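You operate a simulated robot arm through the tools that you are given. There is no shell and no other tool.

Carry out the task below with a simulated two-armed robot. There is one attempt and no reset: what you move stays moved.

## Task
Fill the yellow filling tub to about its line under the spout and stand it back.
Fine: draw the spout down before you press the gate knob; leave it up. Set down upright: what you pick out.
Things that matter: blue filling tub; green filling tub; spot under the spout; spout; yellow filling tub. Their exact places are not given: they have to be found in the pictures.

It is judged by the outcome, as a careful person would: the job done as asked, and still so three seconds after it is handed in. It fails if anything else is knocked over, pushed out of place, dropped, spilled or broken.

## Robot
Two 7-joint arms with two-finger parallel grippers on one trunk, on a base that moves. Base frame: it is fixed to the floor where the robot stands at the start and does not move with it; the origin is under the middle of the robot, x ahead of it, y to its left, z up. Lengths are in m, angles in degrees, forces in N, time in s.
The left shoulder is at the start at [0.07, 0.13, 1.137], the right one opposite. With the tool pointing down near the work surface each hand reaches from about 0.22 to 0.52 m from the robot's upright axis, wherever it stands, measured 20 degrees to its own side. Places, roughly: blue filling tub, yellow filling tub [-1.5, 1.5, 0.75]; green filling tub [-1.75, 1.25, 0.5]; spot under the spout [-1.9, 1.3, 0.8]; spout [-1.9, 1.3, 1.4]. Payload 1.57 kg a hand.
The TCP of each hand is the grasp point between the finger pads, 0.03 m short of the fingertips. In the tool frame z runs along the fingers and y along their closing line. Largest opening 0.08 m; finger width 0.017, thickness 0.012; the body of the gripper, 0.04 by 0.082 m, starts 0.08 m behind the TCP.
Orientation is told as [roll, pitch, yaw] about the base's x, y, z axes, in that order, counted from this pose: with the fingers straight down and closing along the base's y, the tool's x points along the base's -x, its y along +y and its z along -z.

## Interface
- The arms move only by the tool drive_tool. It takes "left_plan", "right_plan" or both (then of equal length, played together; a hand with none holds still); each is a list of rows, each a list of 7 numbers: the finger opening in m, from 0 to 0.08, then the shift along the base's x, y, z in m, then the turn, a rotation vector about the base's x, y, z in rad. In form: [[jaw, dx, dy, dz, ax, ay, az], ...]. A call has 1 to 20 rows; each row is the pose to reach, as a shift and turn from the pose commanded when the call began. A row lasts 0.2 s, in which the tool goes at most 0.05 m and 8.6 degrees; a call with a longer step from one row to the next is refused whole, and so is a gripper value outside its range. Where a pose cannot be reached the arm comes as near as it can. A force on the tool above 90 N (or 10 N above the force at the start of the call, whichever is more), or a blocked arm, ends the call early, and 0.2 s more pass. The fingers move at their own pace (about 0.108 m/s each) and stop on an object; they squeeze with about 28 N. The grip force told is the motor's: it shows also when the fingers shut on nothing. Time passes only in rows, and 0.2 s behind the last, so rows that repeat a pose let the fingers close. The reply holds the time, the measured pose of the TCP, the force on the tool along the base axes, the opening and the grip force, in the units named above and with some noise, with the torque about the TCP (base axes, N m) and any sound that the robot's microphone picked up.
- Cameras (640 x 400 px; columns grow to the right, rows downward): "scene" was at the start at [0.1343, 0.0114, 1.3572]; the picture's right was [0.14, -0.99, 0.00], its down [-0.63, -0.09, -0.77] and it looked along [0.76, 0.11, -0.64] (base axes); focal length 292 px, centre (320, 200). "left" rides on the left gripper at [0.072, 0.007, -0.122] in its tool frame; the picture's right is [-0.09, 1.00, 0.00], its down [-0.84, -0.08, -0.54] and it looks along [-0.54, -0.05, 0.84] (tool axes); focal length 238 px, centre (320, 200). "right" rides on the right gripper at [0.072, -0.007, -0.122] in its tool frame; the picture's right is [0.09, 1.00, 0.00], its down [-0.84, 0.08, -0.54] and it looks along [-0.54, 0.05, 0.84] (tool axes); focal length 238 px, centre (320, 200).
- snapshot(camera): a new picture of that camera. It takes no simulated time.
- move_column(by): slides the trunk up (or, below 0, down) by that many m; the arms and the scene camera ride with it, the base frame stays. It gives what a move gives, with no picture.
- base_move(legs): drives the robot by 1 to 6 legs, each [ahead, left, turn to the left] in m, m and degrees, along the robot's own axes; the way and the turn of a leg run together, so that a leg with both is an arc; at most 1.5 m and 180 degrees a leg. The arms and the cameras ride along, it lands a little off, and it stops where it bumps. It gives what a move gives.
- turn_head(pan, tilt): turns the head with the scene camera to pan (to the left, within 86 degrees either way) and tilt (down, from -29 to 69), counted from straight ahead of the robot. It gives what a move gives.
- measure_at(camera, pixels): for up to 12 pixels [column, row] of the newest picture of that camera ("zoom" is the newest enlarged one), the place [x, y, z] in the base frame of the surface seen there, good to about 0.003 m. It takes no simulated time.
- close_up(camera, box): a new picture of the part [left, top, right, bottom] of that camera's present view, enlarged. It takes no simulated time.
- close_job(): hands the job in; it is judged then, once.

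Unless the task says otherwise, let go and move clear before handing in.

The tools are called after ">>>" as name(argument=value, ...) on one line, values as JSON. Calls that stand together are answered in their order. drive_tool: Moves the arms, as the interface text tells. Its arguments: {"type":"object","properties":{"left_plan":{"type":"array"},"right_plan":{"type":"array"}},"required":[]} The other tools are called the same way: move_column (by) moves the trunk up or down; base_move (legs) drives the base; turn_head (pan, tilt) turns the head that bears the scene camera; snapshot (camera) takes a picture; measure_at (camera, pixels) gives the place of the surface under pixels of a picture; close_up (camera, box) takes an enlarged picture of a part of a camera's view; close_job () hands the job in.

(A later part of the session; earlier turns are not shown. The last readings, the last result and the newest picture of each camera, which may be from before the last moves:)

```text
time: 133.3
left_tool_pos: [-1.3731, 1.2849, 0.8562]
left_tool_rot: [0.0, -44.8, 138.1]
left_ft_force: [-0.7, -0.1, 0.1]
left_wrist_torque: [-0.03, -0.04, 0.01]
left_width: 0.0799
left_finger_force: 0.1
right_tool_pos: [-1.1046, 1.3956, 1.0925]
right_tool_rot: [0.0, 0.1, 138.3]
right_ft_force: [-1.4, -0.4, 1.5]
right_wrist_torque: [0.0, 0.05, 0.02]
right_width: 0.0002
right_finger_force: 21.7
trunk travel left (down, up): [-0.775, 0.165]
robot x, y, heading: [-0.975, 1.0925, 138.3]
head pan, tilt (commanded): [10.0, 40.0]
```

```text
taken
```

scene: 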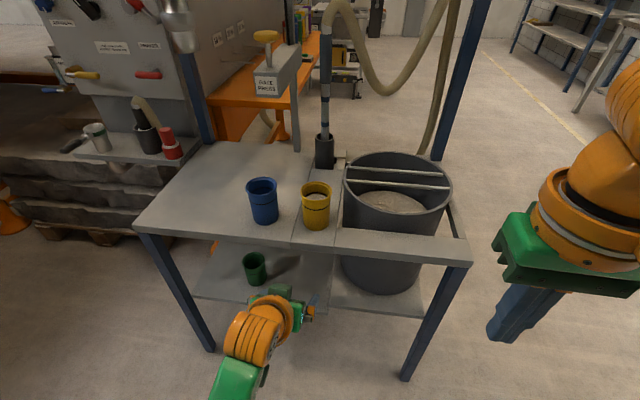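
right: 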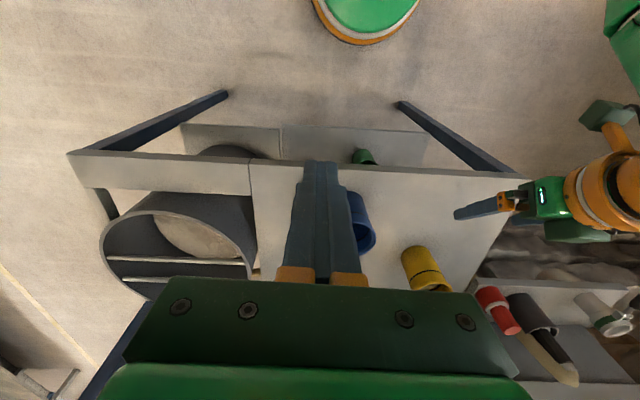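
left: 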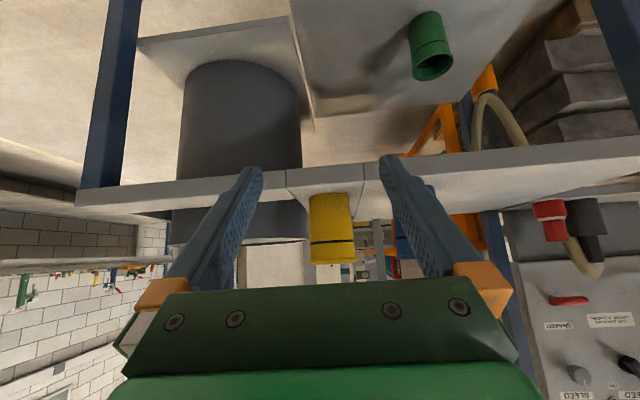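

All three tubs stand upright: blue (262,200), yellow (316,205), green (254,268). I'll check the yellow tub's place and level, and that the spout is still up.

>>> close_up(camera="scene", box=[230, 160, 350, 240])

>>> measure_at(camera="zoom", pixels=[[384, 150], [538, 150], [460, 188], [460, 120], [460, 172], [460, 178], [460, 260], [175, 280], [180, 172], [430, 175]])

>>> turn_head(pan=20, tilt=15)

>>> snapshot(camera="scene")

```text
5.00 times, centred on (290, 200) of scene
```

zoom: 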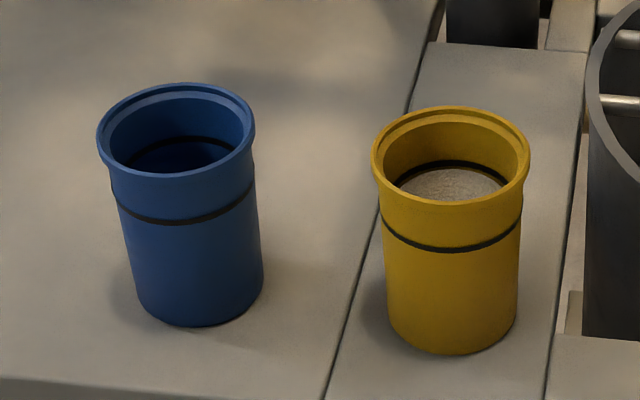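

```text
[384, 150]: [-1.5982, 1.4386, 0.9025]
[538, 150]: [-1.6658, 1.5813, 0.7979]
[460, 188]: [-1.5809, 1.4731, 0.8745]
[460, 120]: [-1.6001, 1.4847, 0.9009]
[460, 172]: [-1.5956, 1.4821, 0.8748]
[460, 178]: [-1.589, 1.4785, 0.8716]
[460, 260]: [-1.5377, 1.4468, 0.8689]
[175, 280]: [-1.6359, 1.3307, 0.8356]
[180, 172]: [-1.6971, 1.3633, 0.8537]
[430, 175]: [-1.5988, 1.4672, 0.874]
```

```text
time: 134.2
left_tool_pos: [-1.3733, 1.2854, 0.8555]
left_tool_rot: [0.1, -44.7, 138.1]
left_ft_force: [0.3, -1.1, 0.7]
left_wrist_torque: [-0.01, 0.0, -0.01]
left_width: 0.0799
left_finger_force: 0.2
right_tool_pos: [-1.1046, 1.3952, 1.0907]
right_tool_rot: [-0.2, -0.1, 138.2]
right_ft_force: [-0.3, 0.3, -0.8]
right_wrist_torque: [0.01, -0.01, -0.01]
right_width: 0.0
right_finger_force: 21.2
trunk travel left (down, up): [-0.775, 0.165]
robot x, y, heading: [-0.974, 1.0893, 138.2]
head pan, tilt (commanded): [20.0, 15.0]
```

```text
taken
```

scene: 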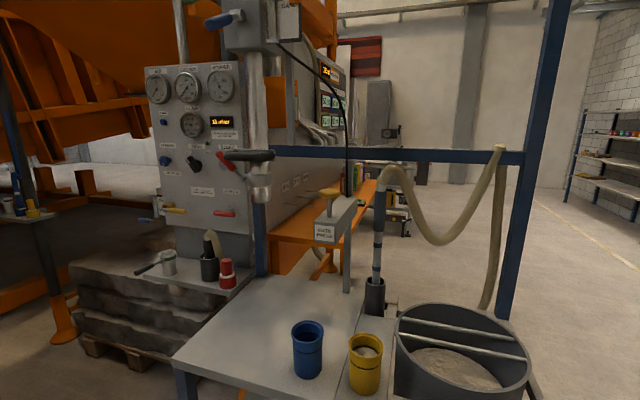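

The yellow tub stands at its old place with sand at z 0.8745, by its line, and blue is unmoved. I'll measure the spout bar and knob heights to confirm they are as at the start.

>>> measure_at(camera="scene", pixels=[[250, 155], [255, 156], [261, 193], [261, 200], [330, 190], [330, 194], [365, 375]])

>>> close_up(camera="scene", box=[200, 130, 380, 260])

```text
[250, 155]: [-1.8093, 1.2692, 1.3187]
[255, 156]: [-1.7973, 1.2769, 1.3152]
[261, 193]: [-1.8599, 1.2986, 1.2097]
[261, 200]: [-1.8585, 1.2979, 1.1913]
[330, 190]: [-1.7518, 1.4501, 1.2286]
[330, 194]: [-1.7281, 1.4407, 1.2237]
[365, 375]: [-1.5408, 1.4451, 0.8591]
```

```text
3.08 times, centred on (290, 195) of scene
```

zoom: 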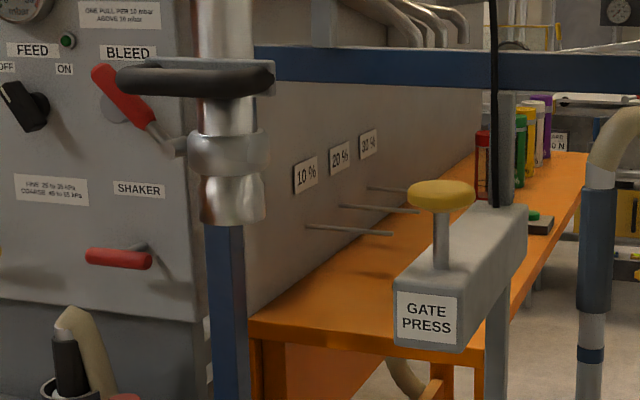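

The bar now reads z 1.317 instead of 1.351: the spout has sunk about 34 mm since I let go. I'll wait two seconds and measure again to see whether it is still creeping.

>>> measure_at(camera="zoom", pixels=[[190, 80], [160, 80], [230, 80], [190, 95], [190, 70], [230, 150], [235, 220], [125, 95], [175, 145]])

>>> drive_tool(left_plan=[[0.08, 0, 0, 0, 0, 0, 0], [0.08, 0, 0, 0, 0, 0, 0], [0.08, 0, 0, 0, 0, 0, 0], [0.08, 0, 0, 0, 0, 0, 0], [0.08, 0, 0, 0, 0, 0, 0], [0.08, 0, 0, 0, 0, 0, 0], [0.08, 0, 0, 0, 0, 0, 0], [0.08, 0, 0, 0, 0, 0, 0], [0.08, 0, 0, 0, 0, 0, 0], [0.08, 0, 0, 0, 0, 0, 0]])

>>> close_up(camera="scene", box=[200, 130, 380, 260])

>>> measure_at(camera="zoom", pixels=[[190, 80], [160, 80], [230, 80], [190, 95], [190, 70], [230, 150], [235, 220], [125, 95], [175, 145]])

```text
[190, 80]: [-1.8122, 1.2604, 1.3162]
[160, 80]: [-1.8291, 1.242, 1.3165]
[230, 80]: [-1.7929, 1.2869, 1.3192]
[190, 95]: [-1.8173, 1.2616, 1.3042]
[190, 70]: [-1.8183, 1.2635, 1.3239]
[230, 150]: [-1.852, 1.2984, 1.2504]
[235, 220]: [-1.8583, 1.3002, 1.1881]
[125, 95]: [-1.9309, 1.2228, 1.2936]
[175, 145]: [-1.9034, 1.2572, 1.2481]
```

```text
time: 136.4
left_tool_pos: [-1.3729, 1.2856, 0.8569]
left_tool_rot: [0.0, -44.9, 138.1]
left_ft_force: [0.2, 0.5, 0.0]
left_wrist_torque: [-0.02, 0.0, 0.01]
left_width: 0.0803
left_finger_force: 0.1
right_tool_pos: [-1.1044, 1.3961, 1.0918]
right_tool_rot: [-0.1, -0.1, 138.2]
right_ft_force: [0.0, 0.7, -0.3]
right_wrist_torque: [-0.01, 0.0, 0.01]
right_width: 0.0
right_finger_force: 21.2
trunk travel left (down, up): [-0.775, 0.165]
robot x, y, heading: [-0.9725, 1.0897, 137.9]
head pan, tilt (commanded): [20.0, 15.0]
```

```text
3.08 times, centred on (290, 195) of scene
```

zoom: 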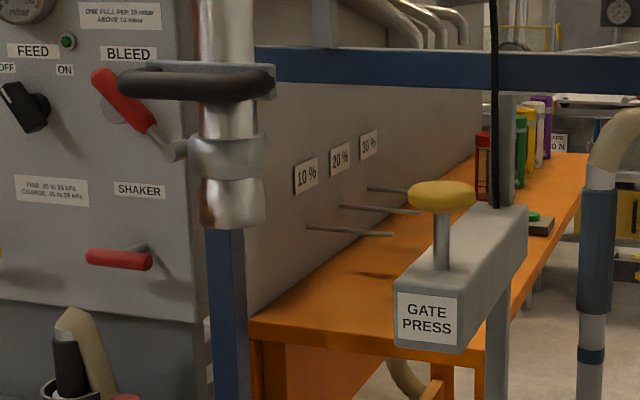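

```text
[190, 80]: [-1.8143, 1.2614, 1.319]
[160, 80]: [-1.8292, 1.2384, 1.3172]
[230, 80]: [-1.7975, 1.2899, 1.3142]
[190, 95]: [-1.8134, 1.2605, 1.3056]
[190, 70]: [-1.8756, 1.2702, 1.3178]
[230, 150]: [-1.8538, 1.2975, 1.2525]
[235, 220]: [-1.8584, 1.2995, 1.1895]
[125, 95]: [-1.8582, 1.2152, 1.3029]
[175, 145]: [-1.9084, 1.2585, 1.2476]
```

Comparing the two zooms, the bar has moved down about 4 rows in 2 s, so the spout is creeping down at roughly 1.5 mm/s. I'll look closely at the spout and its red lever for something that holds it up.

>>> close_up(camera="scene", box=[215, 135, 295, 210])

>>> close_up(camera="scene", box=[180, 0, 360, 130])

```text
5.33 times, centred on (255, 172) of scene
```

zoom: 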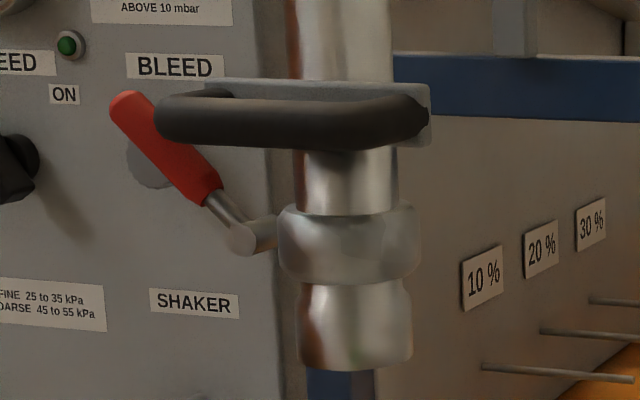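

```text
3.08 times, centred on (270, 65) of scene
```

zoom: 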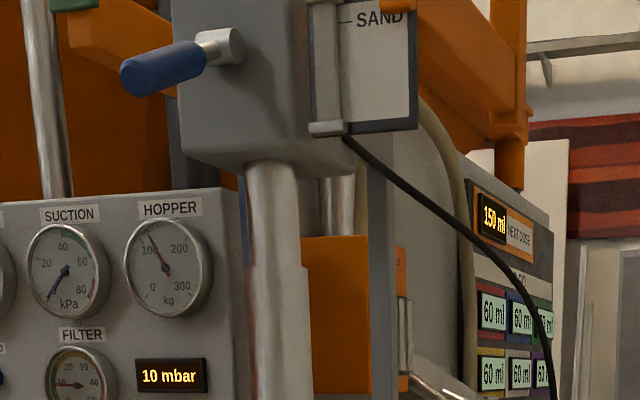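

I see no separate catch; the spout may need to be seated firmly at its top. First I'll raise the left hand here in free space, turning it level again with vertical closing, to go back to the bar.

>>> drive_tool(left_plan=[[0.08, -0.0075, 0.0067, 0.03, 0, 0, 0], [0.08, -0.015, 0.0133, 0.06, -0.0582, 0.1204, -0.0512], [0.08, -0.0224, 0.02, 0.09, -0.1164, 0.2407, -0.1023], [0.08, -0.0298, 0.0267, 0.12, -0.1746, 0.3611, -0.1535], [0.08, -0.0373, 0.0333, 0.15, -0.2327, 0.4814, -0.2046], [0.08, -0.0447, 0.04, 0.18, -0.2909, 0.6018, -0.2558], [0.08, -0.0522, 0.0467, 0.2, -0.3491, 0.7222, -0.307], [0.08, -0.0522, 0.0467, 0.22, -0.4073, 0.8425, -0.3581], [0.08, -0.0522, 0.0467, 0.25, -0.4655, 0.9629, -0.4093], [0.08, -0.0522, 0.0467, 0.28, -0.5237, 1.0832, -0.4604], [0.08, -0.0522, 0.0467, 0.31, -0.5818, 1.2036, -0.5116], [0.08, -0.0522, 0.0467, 0.34, -0.64, 1.3239, -0.5627], [0.08, -0.0522, 0.0467, 0.36, -0.6982, 1.4443, -0.6139], [0.08, -0.0522, 0.0467, 0.36, -0.6982, 1.4443, -0.6139]])

>>> snapshot(camera="scene")

>>> close_up(camera="scene", box=[215, 135, 295, 210])

```text
time: 139.4
left_tool_pos: [-1.4259, 1.3296, 1.2152]
left_tool_rot: [89.9, 0.2, 48.3]
left_ft_force: [0.0, -0.5, -0.2]
left_wrist_torque: [0.0, -0.02, 0.0]
left_width: 0.0802
left_finger_force: 0.1
right_tool_pos: [-1.1056, 1.3958, 1.0918]
right_tool_rot: [-0.1, 0.0, 138.2]
right_ft_force: [0.0, -0.4, 0.3]
right_wrist_torque: [0.04, -0.01, -0.02]
right_width: 0.0
right_finger_force: 20.8
trunk travel left (down, up): [-0.775, 0.165]
robot x, y, heading: [-0.9707, 1.0944, 138.1]
head pan, tilt (commanded): [20.0, 15.0]
```

```text
taken
```

scene: 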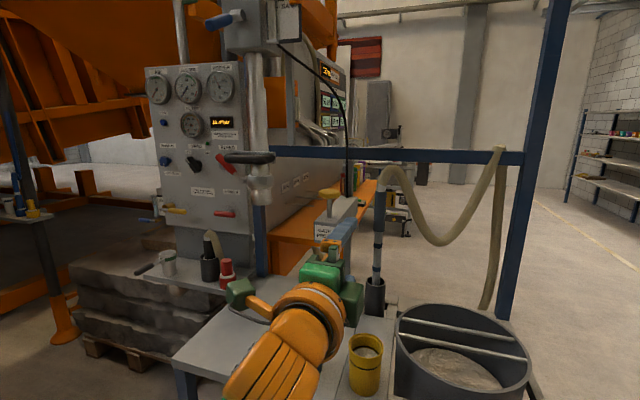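

```text
5.33 times, centred on (255, 172) of scene
```

zoom: 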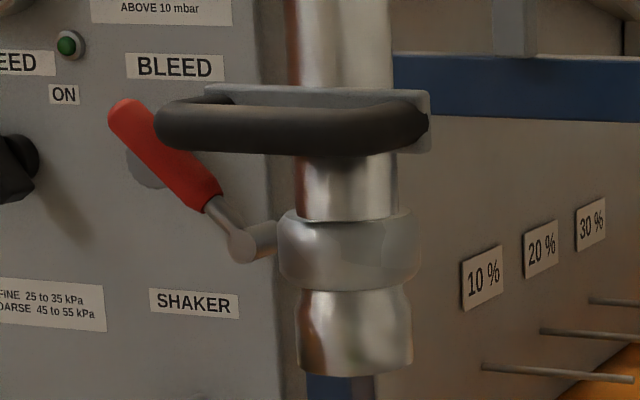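

Over these 3 s the spout sank about 3.5 mm more, so it creeps at about 1.2 mm/s wherever it is left, though it held at its top stop at the start. I'll drive back in front of it and seat it firmly at the stop this time, with no easing down.

>>> base_move(legs=[[0, 0.317, 0], [0.15, 0, 0]])

>>> snapshot(camera="left")

>>> snapshot(camera="scene")

```text
time: 142.4
left_tool_pos: [-1.7439, 1.1961, 1.2168]
left_tool_rot: [89.9, 0.1, 48.6]
left_ft_force: [0.0, -0.1, 1.5]
left_wrist_torque: [-0.01, -0.01, -0.05]
left_width: 0.08
left_finger_force: 0.0
right_tool_pos: [-1.4249, 1.2623, 1.092]
right_tool_rot: [-0.1, -0.1, 138.3]
right_ft_force: [-0.3, 0.8, 0.3]
right_wrist_torque: [0.02, 0.03, 0.0]
right_width: 0.0002
right_finger_force: 21.6
trunk travel left (down, up): [-0.775, 0.165]
robot x, y, heading: [-1.2947, 0.9578, 138.4]
head pan, tilt (commanded): [20.0, 15.0]
```

```text
taken
```

left: 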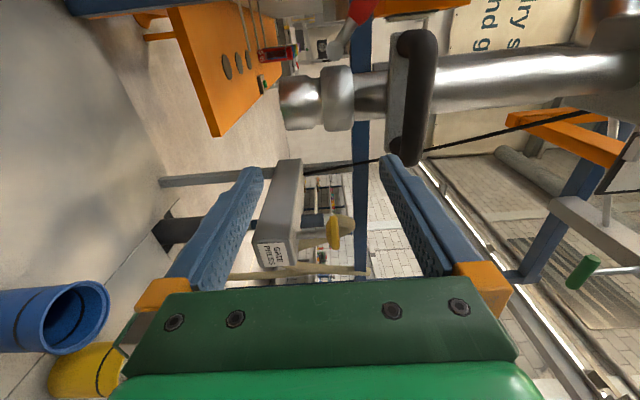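

```text
taken
```

scene: 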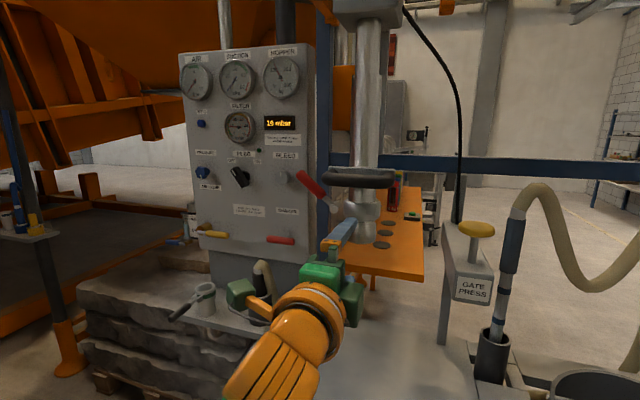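

The hand is in front of the spout, below the bar (left camera, columns 395-435). I'll measure the bar's present height.

>>> measure_at(camera="left", pixels=[[418, 60], [420, 90], [420, 130], [432, 90], [410, 90], [285, 105]])

>>> drive_tool(left_plan=[[0.08, 0, 0, 0.03, 0, 0, 0], [0.08, 0, 0, 0.06, 0, 0, 0], [0.08, 0, 0, 0.09, 0, 0, 0], [0.08, 0, 0, 0.09, 0, 0, 0]])

>>> snapshot(camera="left")

```text
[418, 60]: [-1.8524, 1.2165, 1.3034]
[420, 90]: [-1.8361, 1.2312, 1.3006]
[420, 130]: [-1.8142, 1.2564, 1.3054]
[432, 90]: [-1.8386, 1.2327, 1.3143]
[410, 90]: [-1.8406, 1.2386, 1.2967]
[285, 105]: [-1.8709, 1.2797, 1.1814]
```

```text
time: 143.4
left_tool_pos: [-1.7441, 1.1967, 1.3062]
left_tool_rot: [90.0, 0.1, 48.5]
left_ft_force: [0.5, -0.2, 0.8]
left_wrist_torque: [0.02, -0.01, -0.02]
left_width: 0.0798
left_finger_force: 0.0
right_tool_pos: [-1.4271, 1.2634, 1.0936]
right_tool_rot: [0.0, 0.0, 138.3]
right_ft_force: [-0.3, -0.5, 0.1]
right_wrist_torque: [0.03, -0.02, -0.02]
right_width: 0.0
right_finger_force: 21.3
trunk travel left (down, up): [-0.775, 0.165]
robot x, y, heading: [-1.2927, 0.9625, 138.1]
head pan, tilt (commanded): [20.0, 15.0]
```

```text
taken
```

left: 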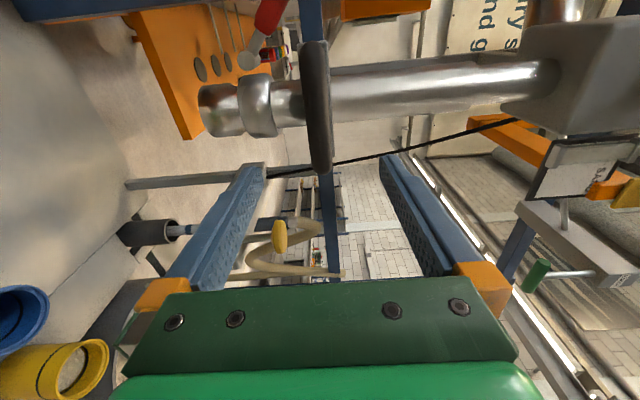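

The bar is at z 1.305 and lined up between the fingers. I'll slide forward 0.099 m and grip it.

>>> drive_tool(left_plan=[[0.08, -0.0184, 0.0165, -0.002, 0, 0, 0], [0.08, -0.0369, 0.033, -0.003, 0, 0, 0], [0.08, -0.0553, 0.0496, -0.003, 0, 0, 0], [0.08, -0.0737, 0.0661, -0.003, 0, 0, 0], [0.05, -0.0737, 0.0661, -0.003, 0, 0, 0], [0.01, -0.0737, 0.0661, -0.003, 0, 0, 0], [0.01, -0.0737, 0.0661, -0.003, 0, 0, 0], [0.01, -0.0737, 0.0661, -0.003, 0, 0, 0]])

>>> snapshot(camera="left")

```text
time: 145.2
left_tool_pos: [-1.8194, 1.2643, 1.301]
left_tool_rot: [89.8, 0.1, 48.4]
left_ft_force: [0.5, -0.7, -2.1]
left_wrist_torque: [0.14, 0.04, -0.16]
left_width: 0.0219
left_finger_force: 34.7
right_tool_pos: [-1.427, 1.2644, 1.0916]
right_tool_rot: [-0.1, 0.0, 138.3]
right_ft_force: [0.2, 0.3, 0.2]
right_wrist_torque: [0.01, -0.05, -0.01]
right_width: 0.0003
right_finger_force: 21.2
trunk travel left (down, up): [-0.775, 0.165]
robot x, y, heading: [-1.2915, 0.9617, 138.1]
head pan, tilt (commanded): [20.0, 15.0]
```

```text
taken
```

left: 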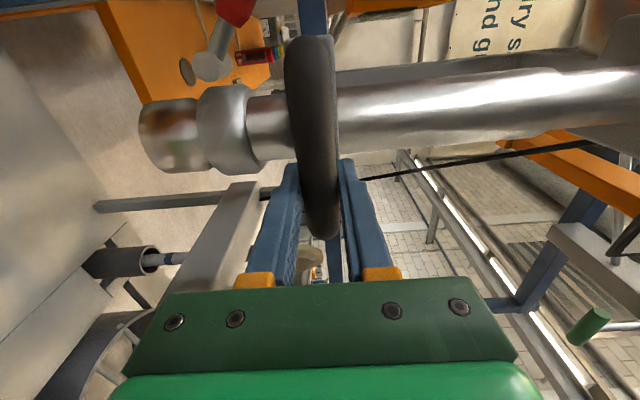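

Gripped at z 1.301. I'll lift it to the top stop and press a little beyond, listening for any click.

>>> drive_tool(left_plan=[[0.01, 0, 0, 0.01, 0, 0, 0], [0.01, 0, 0, 0.02, 0, 0, 0], [0.01, 0, 0, 0.03, 0, 0, 0], [0.01, 0, 0, 0.04, 0, 0, 0], [0.01, 0, 0, 0.046, 0, 0, 0], [0.01, 0, 0, 0.049, 0, 0, 0], [0.01, 0, 0, 0.051, 0, 0, 0], [0.01, 0, 0, 0.0525, 0, 0, 0], [0.01, 0, 0, 0.0525, 0, 0, 0]])

```text
time: 147.2
left_tool_pos: [-1.8194, 1.2645, 1.3506]
left_tool_rot: [89.2, 0.0, 48.7]
left_ft_force: [24.4, -13.0, -53.5]
left_wrist_torque: [-0.1, -0.31, -0.41]
left_width: 0.0213
left_finger_force: 34.9
right_tool_pos: [-1.4273, 1.2636, 1.0918]
right_tool_rot: [-0.1, -0.1, 138.3]
right_ft_force: [-0.6, 0.4, -0.3]
right_wrist_torque: [0.0, 0.02, 0.0]
right_width: 0.0
right_finger_force: 21.8
trunk travel left (down, up): [-0.775, 0.165]
robot x, y, heading: [-1.2948, 0.9565, 138.2]
head pan, tilt (commanded): [20.0, 15.0]
```

It is pressed against the stop with about 53 N. I'll open the fingers here without easing down, and then watch the bar for a few seconds.

>>> drive_tool(left_plan=[[0.05, 0, 0, 0, 0, 0, 0], [0.08, 0, 0, 0, 0, 0, 0], [0.08, 0, 0, 0, 0, 0, 0], [0.08, 0, 0, 0, 0, 0, 0]])

>>> close_up(camera="left", box=[120, 50, 370, 230])

>>> drive_tool(left_plan=[[0.08, 0, 0, 0, 0, 0, 0], [0.08, 0, 0, 0, 0, 0, 0], [0.08, 0, 0, 0, 0, 0, 0], [0.08, 0, 0, 0, 0, 0, 0], [0.08, 0, 0, 0, 0, 0, 0], [0.08, 0, 0, 0, 0, 0, 0], [0.08, 0, 0, 0, 0, 0, 0], [0.08, 0, 0, 0, 0, 0, 0], [0.08, 0, 0, 0, 0, 0, 0], [0.08, 0, 0, 0, 0, 0, 0], [0.08, 0, 0, 0, 0, 0, 0], [0.08, 0, 0, 0, 0, 0, 0], [0.08, 0, 0, 0, 0, 0, 0], [0.08, 0, 0, 0, 0, 0, 0], [0.08, 0, 0, 0, 0, 0, 0], [0.08, 0, 0, 0, 0, 0, 0], [0.08, 0, 0, 0, 0, 0, 0], [0.08, 0, 0, 0, 0, 0, 0], [0.08, 0, 0, 0, 0, 0, 0], [0.08, 0, 0, 0, 0, 0, 0]])

>>> close_up(camera="left", box=[120, 50, 370, 230])

```text
time: 148.2
left_tool_pos: [-1.8208, 1.2645, 1.3562]
left_tool_rot: [89.9, 0.2, 48.5]
left_ft_force: [0.7, -0.3, 0.2]
left_wrist_torque: [0.01, -0.03, 0.02]
left_width: 0.0801
left_finger_force: 0.1
right_tool_pos: [-1.4265, 1.2633, 1.0921]
right_tool_rot: [-0.2, 0.0, 138.3]
right_ft_force: [-1.0, 0.4, -0.7]
right_wrist_torque: [0.0, -0.01, -0.01]
right_width: 0.0
right_finger_force: 20.8
trunk travel left (down, up): [-0.775, 0.165]
robot x, y, heading: [-1.2952, 0.9597, 138.3]
head pan, tilt (commanded): [20.0, 15.0]
```

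```text
2.22 times, centred on (245, 140) of left
```

zoom: 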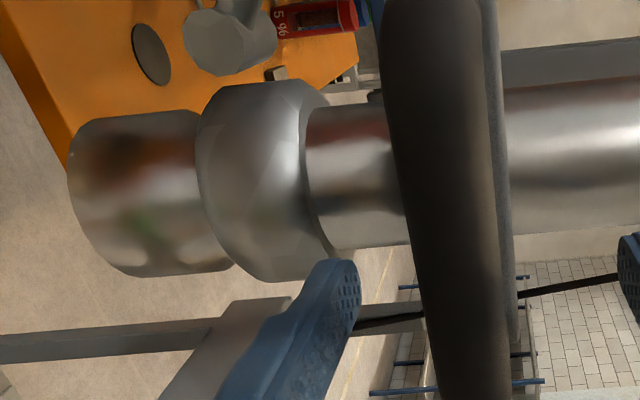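

```text
time: 152.4
left_tool_pos: [-1.8201, 1.2634, 1.3544]
left_tool_rot: [89.9, 0.1, 48.6]
left_ft_force: [0.1, 0.5, -0.7]
left_wrist_torque: [0.03, 0.0, 0.02]
left_width: 0.08
left_finger_force: 0.1
right_tool_pos: [-1.4273, 1.2641, 1.0919]
right_tool_rot: [0.0, 0.0, 138.3]
right_ft_force: [0.0, -0.4, -0.8]
right_wrist_torque: [0.01, 0.02, 0.0]
right_width: 0.0
right_finger_force: 21.1
trunk travel left (down, up): [-0.775, 0.165]
robot x, y, heading: [-1.2945, 0.9598, 138.1]
head pan, tilt (commanded): [20.0, 15.0]
```

```text
2.22 times, centred on (245, 140) of left
```

zoom: 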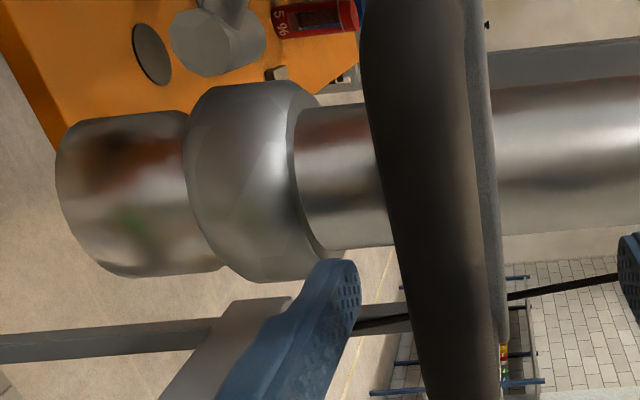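

Between the two zooms the spout moved about 5 mm down in 4 s, so it still creeps at about 1.2 mm/s and nothing latched it. Since it held still at the start, I'll compare the red lever's present attitude with that in the early pictures.

>>> turn_head(pan=12, tilt=15)

>>> snapshot(camera="scene")

>>> close_up(camera="scene", box=[230, 120, 350, 230])

>>> snapshot(camera="left")

```text
time: 153.1
left_tool_pos: [-1.8203, 1.2651, 1.3538]
left_tool_rot: [90.0, 0.0, 48.5]
left_ft_force: [-0.3, -0.1, -0.7]
left_wrist_torque: [-0.01, 0.0, -0.02]
left_width: 0.0803
left_finger_force: 0.1
right_tool_pos: [-1.4276, 1.2635, 1.0913]
right_tool_rot: [-0.1, 0.0, 138.3]
right_ft_force: [0.0, 0.0, -0.2]
right_wrist_torque: [-0.02, 0.01, -0.02]
right_width: 0.0001
right_finger_force: 21.3
trunk travel left (down, up): [-0.775, 0.165]
robot x, y, heading: [-1.2951, 0.9612, 138.1]
head pan, tilt (commanded): [12.0, 15.0]
```

```text
taken
```

scene: 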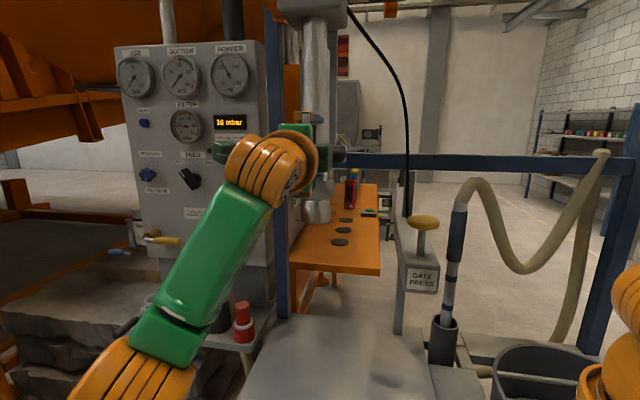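

```text
3.64 times, centred on (290, 175) of scene
```

zoom: 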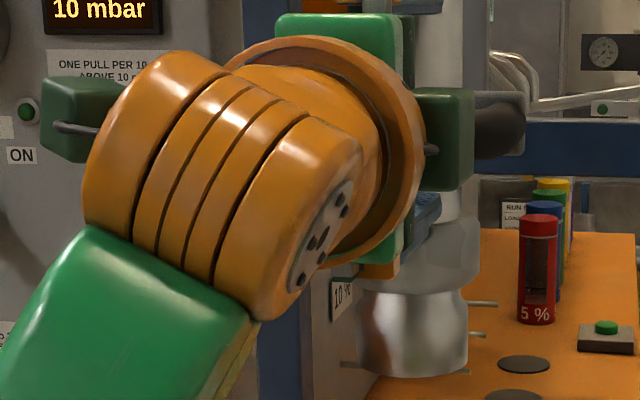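

```text
taken
```

left: 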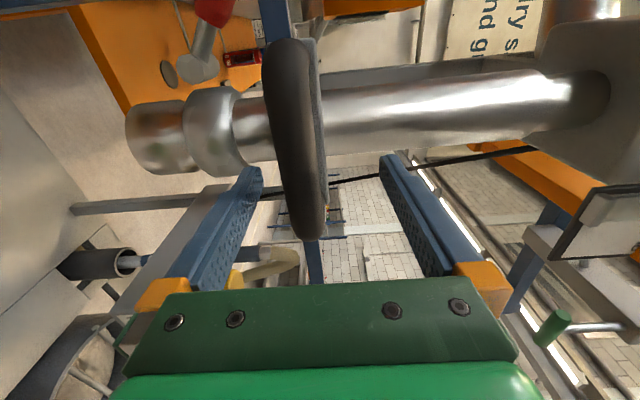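

In the left pictures the red lever's rod now lies at about 70 degrees to the picture's horizontal, where at t=99.7 it lay at about 43: the lever itself has swung down since I raised the spout. I'll draw the hand back and look at the lever and spout closely.

>>> drive_tool(left_plan=[[0.08, 0.0149, -0.0133, -0.002, 0, 0, 0], [0.08, 0.0299, -0.0266, -0.002, 0, 0, 0], [0.08, 0.0448, -0.0399, -0.002, 0, 0, 0], [0.08, 0.0597, -0.0532, -0.002, 0, 0, 0], [0.08, 0.0746, -0.0665, -0.03, 0, 0, 0], [0.08, 0.0746, -0.0665, -0.07, 0, 0, 0], [0.08, 0.0746, -0.0665, -0.11, 0, 0, 0], [0.08, 0.0746, -0.0665, -0.15, 0, 0, 0]])

>>> snapshot(camera="scene")

>>> close_up(camera="scene", box=[240, 120, 360, 230])

>>> snapshot(camera="left")

```text
time: 154.9
left_tool_pos: [-1.7452, 1.1964, 1.2055]
left_tool_rot: [89.9, 0.1, 48.5]
left_ft_force: [-0.7, 0.4, -0.1]
left_wrist_torque: [-0.03, -0.05, -0.02]
left_width: 0.0798
left_finger_force: 0.1
right_tool_pos: [-1.4272, 1.2631, 1.0913]
right_tool_rot: [-0.1, 0.0, 138.4]
right_ft_force: [0.0, -0.5, 0.0]
right_wrist_torque: [-0.01, 0.01, 0.01]
right_width: 0.0
right_finger_force: 21.2
trunk travel left (down, up): [-0.775, 0.165]
robot x, y, heading: [-1.2969, 0.9619, 137.9]
head pan, tilt (commanded): [12.0, 15.0]
```

```text
taken
```

scene: 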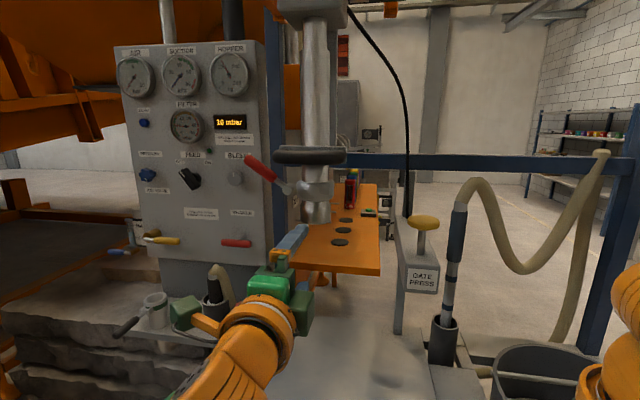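

```text
3.64 times, centred on (300, 175) of scene
```

zoom: 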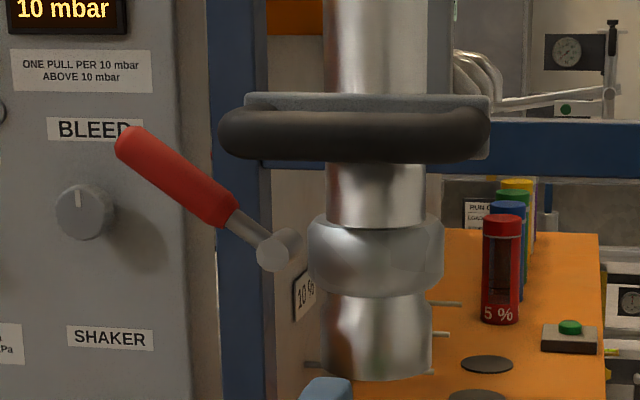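

```text
taken
```

left: 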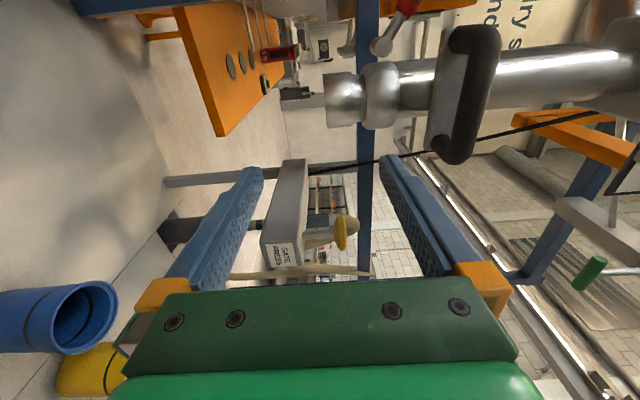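

The lever now slopes at only about 37 degrees, against 60 at the start, and it keeps swinging down as the spout creeps. I'll measure the lever's points now and see how fast both move over the next seconds.

>>> measure_at(camera="zoom", pixels=[[275, 250], [245, 230], [220, 208], [190, 185], [160, 160], [130, 140], [150, 170], [355, 130], [385, 260], [380, 375]])

>>> drive_tool(left_plan=[[0.08, 0, 0, 0, 0, 0, 0], [0.08, 0, 0, 0, 0, 0, 0], [0.08, 0, 0, 0, 0, 0, 0], [0.08, 0, 0, 0, 0, 0, 0], [0.08, 0, 0, 0, 0, 0, 0], [0.08, 0, 0, 0, 0, 0, 0], [0.08, 0, 0, 0, 0, 0, 0], [0.08, 0, 0, 0, 0, 0, 0], [0.08, 0, 0, 0, 0, 0, 0], [0.08, 0, 0, 0, 0, 0, 0], [0.08, 0, 0, 0, 0, 0, 0], [0.08, 0, 0, 0, 0, 0, 0], [0.08, 0, 0, 0, 0, 0, 0], [0.08, 0, 0, 0, 0, 0, 0], [0.08, 0, 0, 0, 0, 0, 0]])

>>> close_up(camera="scene", box=[240, 120, 360, 230])

>>> measure_at(camera="zoom", pixels=[[275, 255], [245, 235], [220, 216], [190, 195], [160, 170], [130, 150], [355, 135], [385, 265], [380, 380]])

```text
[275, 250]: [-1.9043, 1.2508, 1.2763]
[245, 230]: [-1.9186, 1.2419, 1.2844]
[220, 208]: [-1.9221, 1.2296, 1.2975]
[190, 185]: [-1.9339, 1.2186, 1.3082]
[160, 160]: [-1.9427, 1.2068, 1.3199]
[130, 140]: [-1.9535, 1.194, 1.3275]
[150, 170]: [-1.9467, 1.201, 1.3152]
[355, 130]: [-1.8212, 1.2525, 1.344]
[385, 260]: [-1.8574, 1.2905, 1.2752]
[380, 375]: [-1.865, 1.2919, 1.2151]
```

```text
time: 158.1
left_tool_pos: [-1.7456, 1.1971, 1.2056]
left_tool_rot: [89.9, 0.1, 48.5]
left_ft_force: [0.4, 1.2, 0.0]
left_wrist_torque: [0.0, 0.0, -0.02]
left_width: 0.0797
left_finger_force: 0.1
right_tool_pos: [-1.4278, 1.2633, 1.0915]
right_tool_rot: [0.1, 0.0, 138.3]
right_ft_force: [0.6, -0.4, 0.6]
right_wrist_torque: [0.02, -0.01, 0.0]
right_width: 0.0
right_finger_force: 21.2
trunk travel left (down, up): [-0.775, 0.165]
robot x, y, heading: [-1.2985, 0.96, 138.1]
head pan, tilt (commanded): [12.0, 15.0]
```

```text
3.64 times, centred on (300, 175) of scene
```

zoom: 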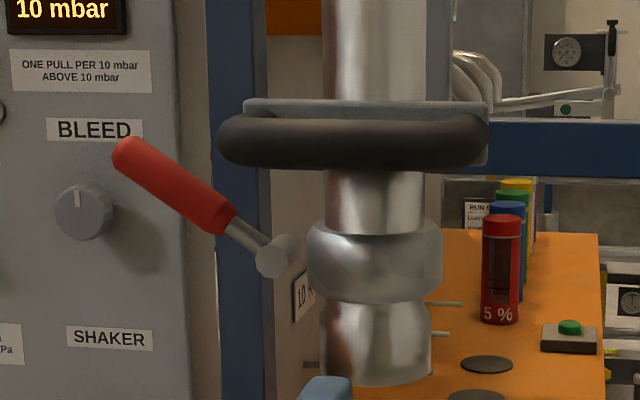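

```text
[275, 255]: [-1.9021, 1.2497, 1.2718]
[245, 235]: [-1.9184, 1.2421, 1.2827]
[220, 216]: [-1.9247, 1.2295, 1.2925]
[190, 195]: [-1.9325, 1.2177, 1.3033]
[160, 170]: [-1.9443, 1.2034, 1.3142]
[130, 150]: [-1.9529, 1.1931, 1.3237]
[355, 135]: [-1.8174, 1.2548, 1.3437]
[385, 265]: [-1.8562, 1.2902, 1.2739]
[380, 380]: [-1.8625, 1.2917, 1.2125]
```

Over 3 s the spout sank some 4 mm more, and the lever has dropped from about 63 degrees at the start to 34 with nobody touching it. I'll put the lever back first, gently from below with the closed left fingers, which also shows whether it is what holds the spout.

>>> drive_tool(left_plan=[[0.04, -0.0183, -0.0205, 0.008, 0, 0, 0], [0.0, -0.0367, -0.041, 0.015, 0, 0, 0], [0.0, -0.055, -0.0615, 0.022, 0, 0, 0], [0.0, -0.0733, -0.082, 0.027, 0, 0, 0], [0.0, -0.0733, -0.082, 0.027, 0, 0, 0]])

>>> snapshot(camera="left")

>>> snapshot(camera="scene")

```text
time: 159.3
left_tool_pos: [-1.8184, 1.1171, 1.2343]
left_tool_rot: [89.9, 0.1, 48.5]
left_ft_force: [-0.2, 0.8, 0.5]
left_wrist_torque: [-0.01, -0.03, -0.02]
left_width: 0.0002
left_finger_force: 21.4
right_tool_pos: [-1.4263, 1.264, 1.0926]
right_tool_rot: [-0.1, -0.1, 138.2]
right_ft_force: [-0.4, -0.3, 0.4]
right_wrist_torque: [-0.02, -0.02, -0.02]
right_width: 0.0
right_finger_force: 20.8
trunk travel left (down, up): [-0.775, 0.165]
robot x, y, heading: [-1.2957, 0.9597, 138.1]
head pan, tilt (commanded): [12.0, 15.0]
```

```text
taken
```

left: 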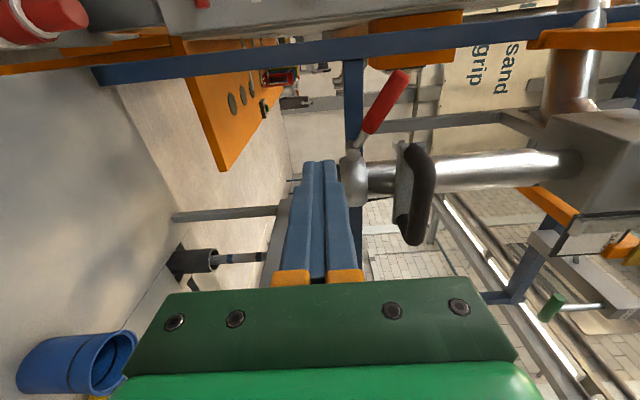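

```text
taken
```

scene: 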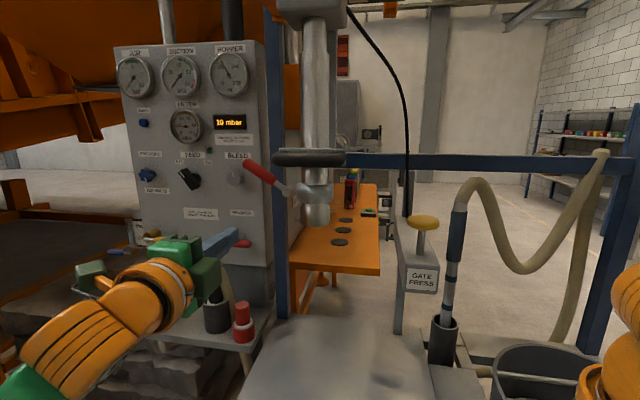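

The closed fingers are to the left of and below the lever. I'll reach forward 0.143 m beneath the handle.

>>> drive_tool(left_plan=[[0.0, -0.0267, 0.0238, 0, 0, 0, 0], [0.0, -0.0533, 0.0477, 0, 0, 0, 0], [0.0, -0.08, 0.0715, 0, 0, 0, 0], [0.0, -0.1066, 0.0953, 0, 0, 0, 0], [0.0, -0.1066, 0.0953, 0, 0, 0, 0]])

>>> snapshot(camera="scene")

>>> close_up(camera="scene", box=[210, 120, 350, 240])

>>> snapshot(camera="left")

```text
time: 160.5
left_tool_pos: [-1.9268, 1.2107, 1.232]
left_tool_rot: [89.9, 0.3, 48.5]
left_ft_force: [0.3, 0.2, 0.0]
left_wrist_torque: [0.03, 0.02, -0.01]
left_width: 0.0002
left_finger_force: 22.0
right_tool_pos: [-1.4254, 1.2641, 1.0919]
right_tool_rot: [-0.1, 0.0, 138.3]
right_ft_force: [0.1, -0.1, 0.8]
right_wrist_torque: [0.0, -0.01, 0.0]
right_width: 0.0
right_finger_force: 20.8
trunk travel left (down, up): [-0.775, 0.165]
robot x, y, heading: [-1.2941, 0.9592, 138.0]
head pan, tilt (commanded): [12.0, 15.0]
```

```text
taken
```

scene: 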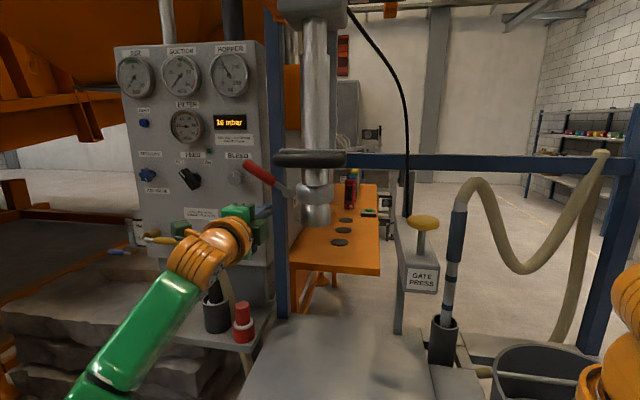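

```text
3.33 times, centred on (280, 180) of scene
```

zoom: 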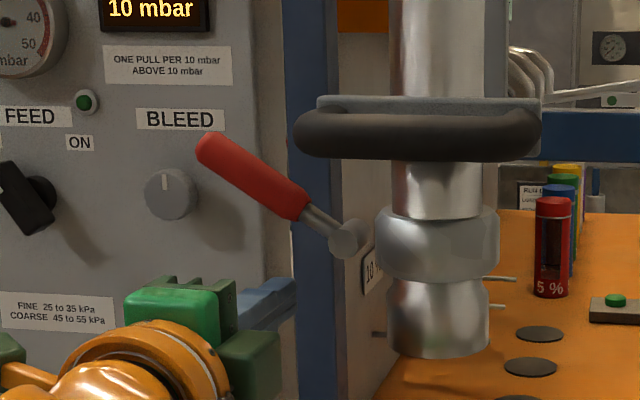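

```text
taken
```

left: 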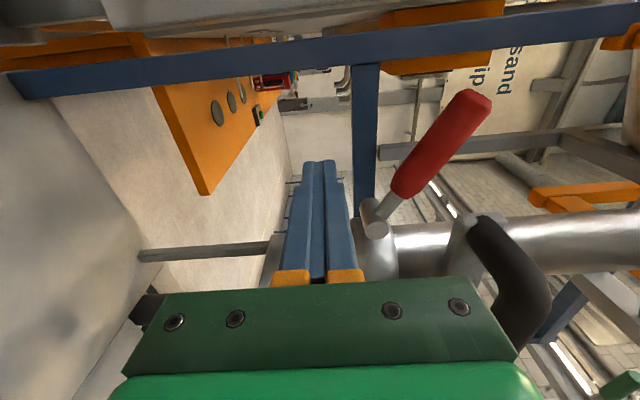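

The fingers are below the handle in both views. I'll measure the pivot, then raise in small steps.

>>> measure_at(camera="zoom", pixels=[[343, 240], [300, 205], [250, 172], [205, 145], [290, 290], [275, 300]])

>>> drive_tool(left_plan=[[0.0, 0, 0, 0.015, 0, 0, 0], [0.0, 0, 0, 0.025, 0, 0, 0], [0.0, 0, 0, 0.032, 0, 0, 0], [0.0, 0, 0, 0.04, 0, 0, 0]])

>>> close_up(camera="scene", box=[210, 120, 350, 240])

>>> snapshot(camera="left")

```text
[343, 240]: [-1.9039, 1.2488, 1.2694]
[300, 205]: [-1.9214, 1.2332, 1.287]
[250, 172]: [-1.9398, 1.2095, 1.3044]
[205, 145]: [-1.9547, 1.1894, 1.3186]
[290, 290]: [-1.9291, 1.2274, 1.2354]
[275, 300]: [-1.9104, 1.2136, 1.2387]
```

```text
time: 161.5
left_tool_pos: [-1.926, 1.2105, 1.2714]
left_tool_rot: [89.7, 0.1, 48.5]
left_ft_force: [3.7, -1.9, -9.2]
left_wrist_torque: [-0.14, -0.05, -0.06]
left_width: 0.0001
left_finger_force: 21.4
right_tool_pos: [-1.4279, 1.264, 1.0914]
right_tool_rot: [-0.1, 0.0, 138.3]
right_ft_force: [-0.3, 0.4, -0.1]
right_wrist_torque: [-0.03, -0.02, 0.02]
right_width: 0.0001
right_finger_force: 21.4
trunk travel left (down, up): [-0.775, 0.165]
robot x, y, heading: [-1.2926, 0.9585, 138.2]
head pan, tilt (commanded): [12.0, 15.0]
```

```text
3.33 times, centred on (280, 180) of scene
```

zoom: 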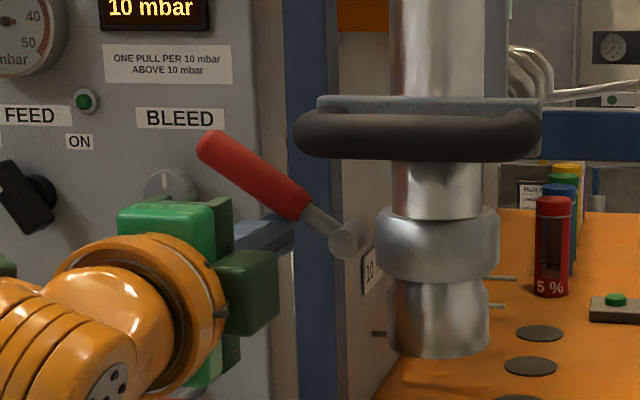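

```text
taken
```

left: 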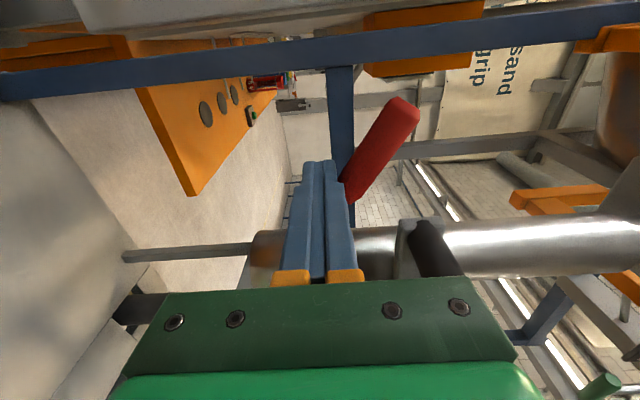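

The fingers touch the handle with 9 N and it hasn't turned yet. I'll raise another 6 mm and compare the lever's angle and the spout's height.

>>> drive_tool(left_plan=[[0.0, 0, 0, 0.003, 0, 0, 0], [0.0, 0, 0, 0.007, 0, 0, 0]])

>>> close_up(camera="scene", box=[210, 120, 350, 240])

>>> measure_at(camera="zoom", pixels=[[343, 240], [300, 205], [250, 172], [207, 143], [440, 350], [400, 135]])

```text
time: 162.1
left_tool_pos: [-1.9261, 1.2136, 1.2794]
left_tool_rot: [89.8, 0.2, 48.5]
left_ft_force: [2.3, 1.1, -7.3]
left_wrist_torque: [-0.23, -0.1, -0.08]
left_width: 0.0
left_finger_force: 21.5
right_tool_pos: [-1.4265, 1.2649, 1.0917]
right_tool_rot: [-0.1, 0.0, 138.3]
right_ft_force: [-0.3, 0.1, -0.4]
right_wrist_torque: [0.02, -0.01, -0.02]
right_width: 0.0
right_finger_force: 21.1
trunk travel left (down, up): [-0.775, 0.165]
robot x, y, heading: [-1.2921, 0.9626, 138.6]
head pan, tilt (commanded): [12.0, 15.0]
```

```text
3.33 times, centred on (280, 180) of scene
```

zoom: 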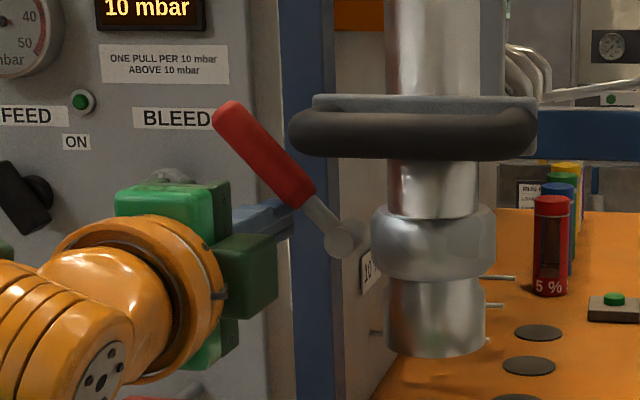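

```text
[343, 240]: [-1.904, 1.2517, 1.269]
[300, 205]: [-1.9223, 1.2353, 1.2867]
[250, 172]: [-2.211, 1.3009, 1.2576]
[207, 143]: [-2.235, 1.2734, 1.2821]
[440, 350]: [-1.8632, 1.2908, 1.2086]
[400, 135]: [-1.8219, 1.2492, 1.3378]
```

The lever turned up from 36 to about 48 degrees while the spout stayed put. I'll go on raising gently another 16 mm.

>>> drive_tool(left_plan=[[0.0, 0, 0, 0.004, 0, 0, 0], [0.0, 0, 0, 0.008, 0, 0, 0], [0.0, 0, 0, 0.012, 0, 0, 0], [0.0, 0, 0, 0.015, 0, 0, 0]])

>>> close_up(camera="scene", box=[210, 120, 350, 240])

>>> measure_at(camera="zoom", pixels=[[343, 240], [315, 195], [290, 150], [260, 90], [440, 350], [400, 135]])

```text
time: 163.1
left_tool_pos: [-1.9288, 1.2107, 1.2936]
left_tool_rot: [89.8, 0.0, 48.5]
left_ft_force: [-2.7, -0.6, -4.7]
left_wrist_torque: [-0.06, -0.08, 0.01]
left_width: 0.0001
left_finger_force: 21.2
right_tool_pos: [-1.4295, 1.2641, 1.091]
right_tool_rot: [-0.1, 0.0, 138.3]
right_ft_force: [0.2, -0.2, 0.3]
right_wrist_torque: [-0.01, -0.01, 0.03]
right_width: 0.0
right_finger_force: 21.1
trunk travel left (down, up): [-0.775, 0.165]
robot x, y, heading: [-1.2959, 0.9592, 138.1]
head pan, tilt (commanded): [12.0, 15.0]
```

```text
3.33 times, centred on (280, 180) of scene
```

zoom: 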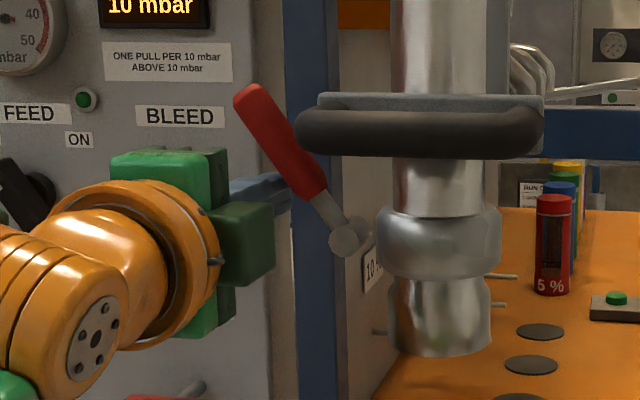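

```text
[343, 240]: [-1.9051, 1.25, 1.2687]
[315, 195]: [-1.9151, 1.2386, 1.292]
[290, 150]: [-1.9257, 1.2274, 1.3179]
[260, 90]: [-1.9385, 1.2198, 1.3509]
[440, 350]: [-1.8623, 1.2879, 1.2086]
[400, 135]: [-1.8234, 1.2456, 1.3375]
```

The lever is at about 56 degrees now. A further 7 mm should bring it to its first attitude of about 61.

>>> drive_tool(left_plan=[[0.0, 0, 0, 0.004, 0, 0, 0], [0.0, 0, 0, 0.008, 0, 0, 0], [0.0, 0, 0, 0.008, 0, 0, 0]])

>>> close_up(camera="scene", box=[210, 120, 350, 240])

>>> measure_at(camera="zoom", pixels=[[343, 240], [320, 195], [295, 145], [270, 90], [440, 350], [400, 135]])

```text
time: 163.9
left_tool_pos: [-1.928, 1.2124, 1.3011]
left_tool_rot: [89.8, 0.0, 48.5]
left_ft_force: [-2.6, 0.2, -1.4]
left_wrist_torque: [-0.09, -0.07, 0.06]
left_width: 0.0001
left_finger_force: 21.3
right_tool_pos: [-1.4297, 1.265, 1.0916]
right_tool_rot: [-0.2, 0.1, 138.3]
right_ft_force: [0.2, 0.6, -0.6]
right_wrist_torque: [-0.03, 0.02, 0.03]
right_width: 0.0003
right_finger_force: 21.7
trunk travel left (down, up): [-0.775, 0.165]
robot x, y, heading: [-1.2958, 0.9636, 138.0]
head pan, tilt (commanded): [12.0, 15.0]
```

```text
3.33 times, centred on (280, 180) of scene
```

zoom: 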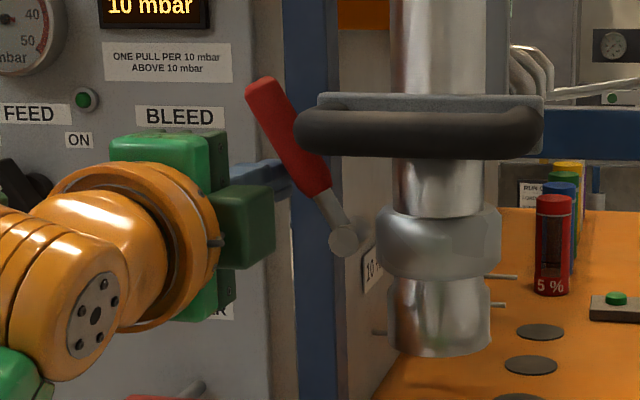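

```text
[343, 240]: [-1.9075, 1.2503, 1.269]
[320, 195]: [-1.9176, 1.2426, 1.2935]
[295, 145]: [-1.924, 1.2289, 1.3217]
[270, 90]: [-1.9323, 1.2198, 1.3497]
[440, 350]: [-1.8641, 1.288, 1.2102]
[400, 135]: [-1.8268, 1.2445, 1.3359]
```

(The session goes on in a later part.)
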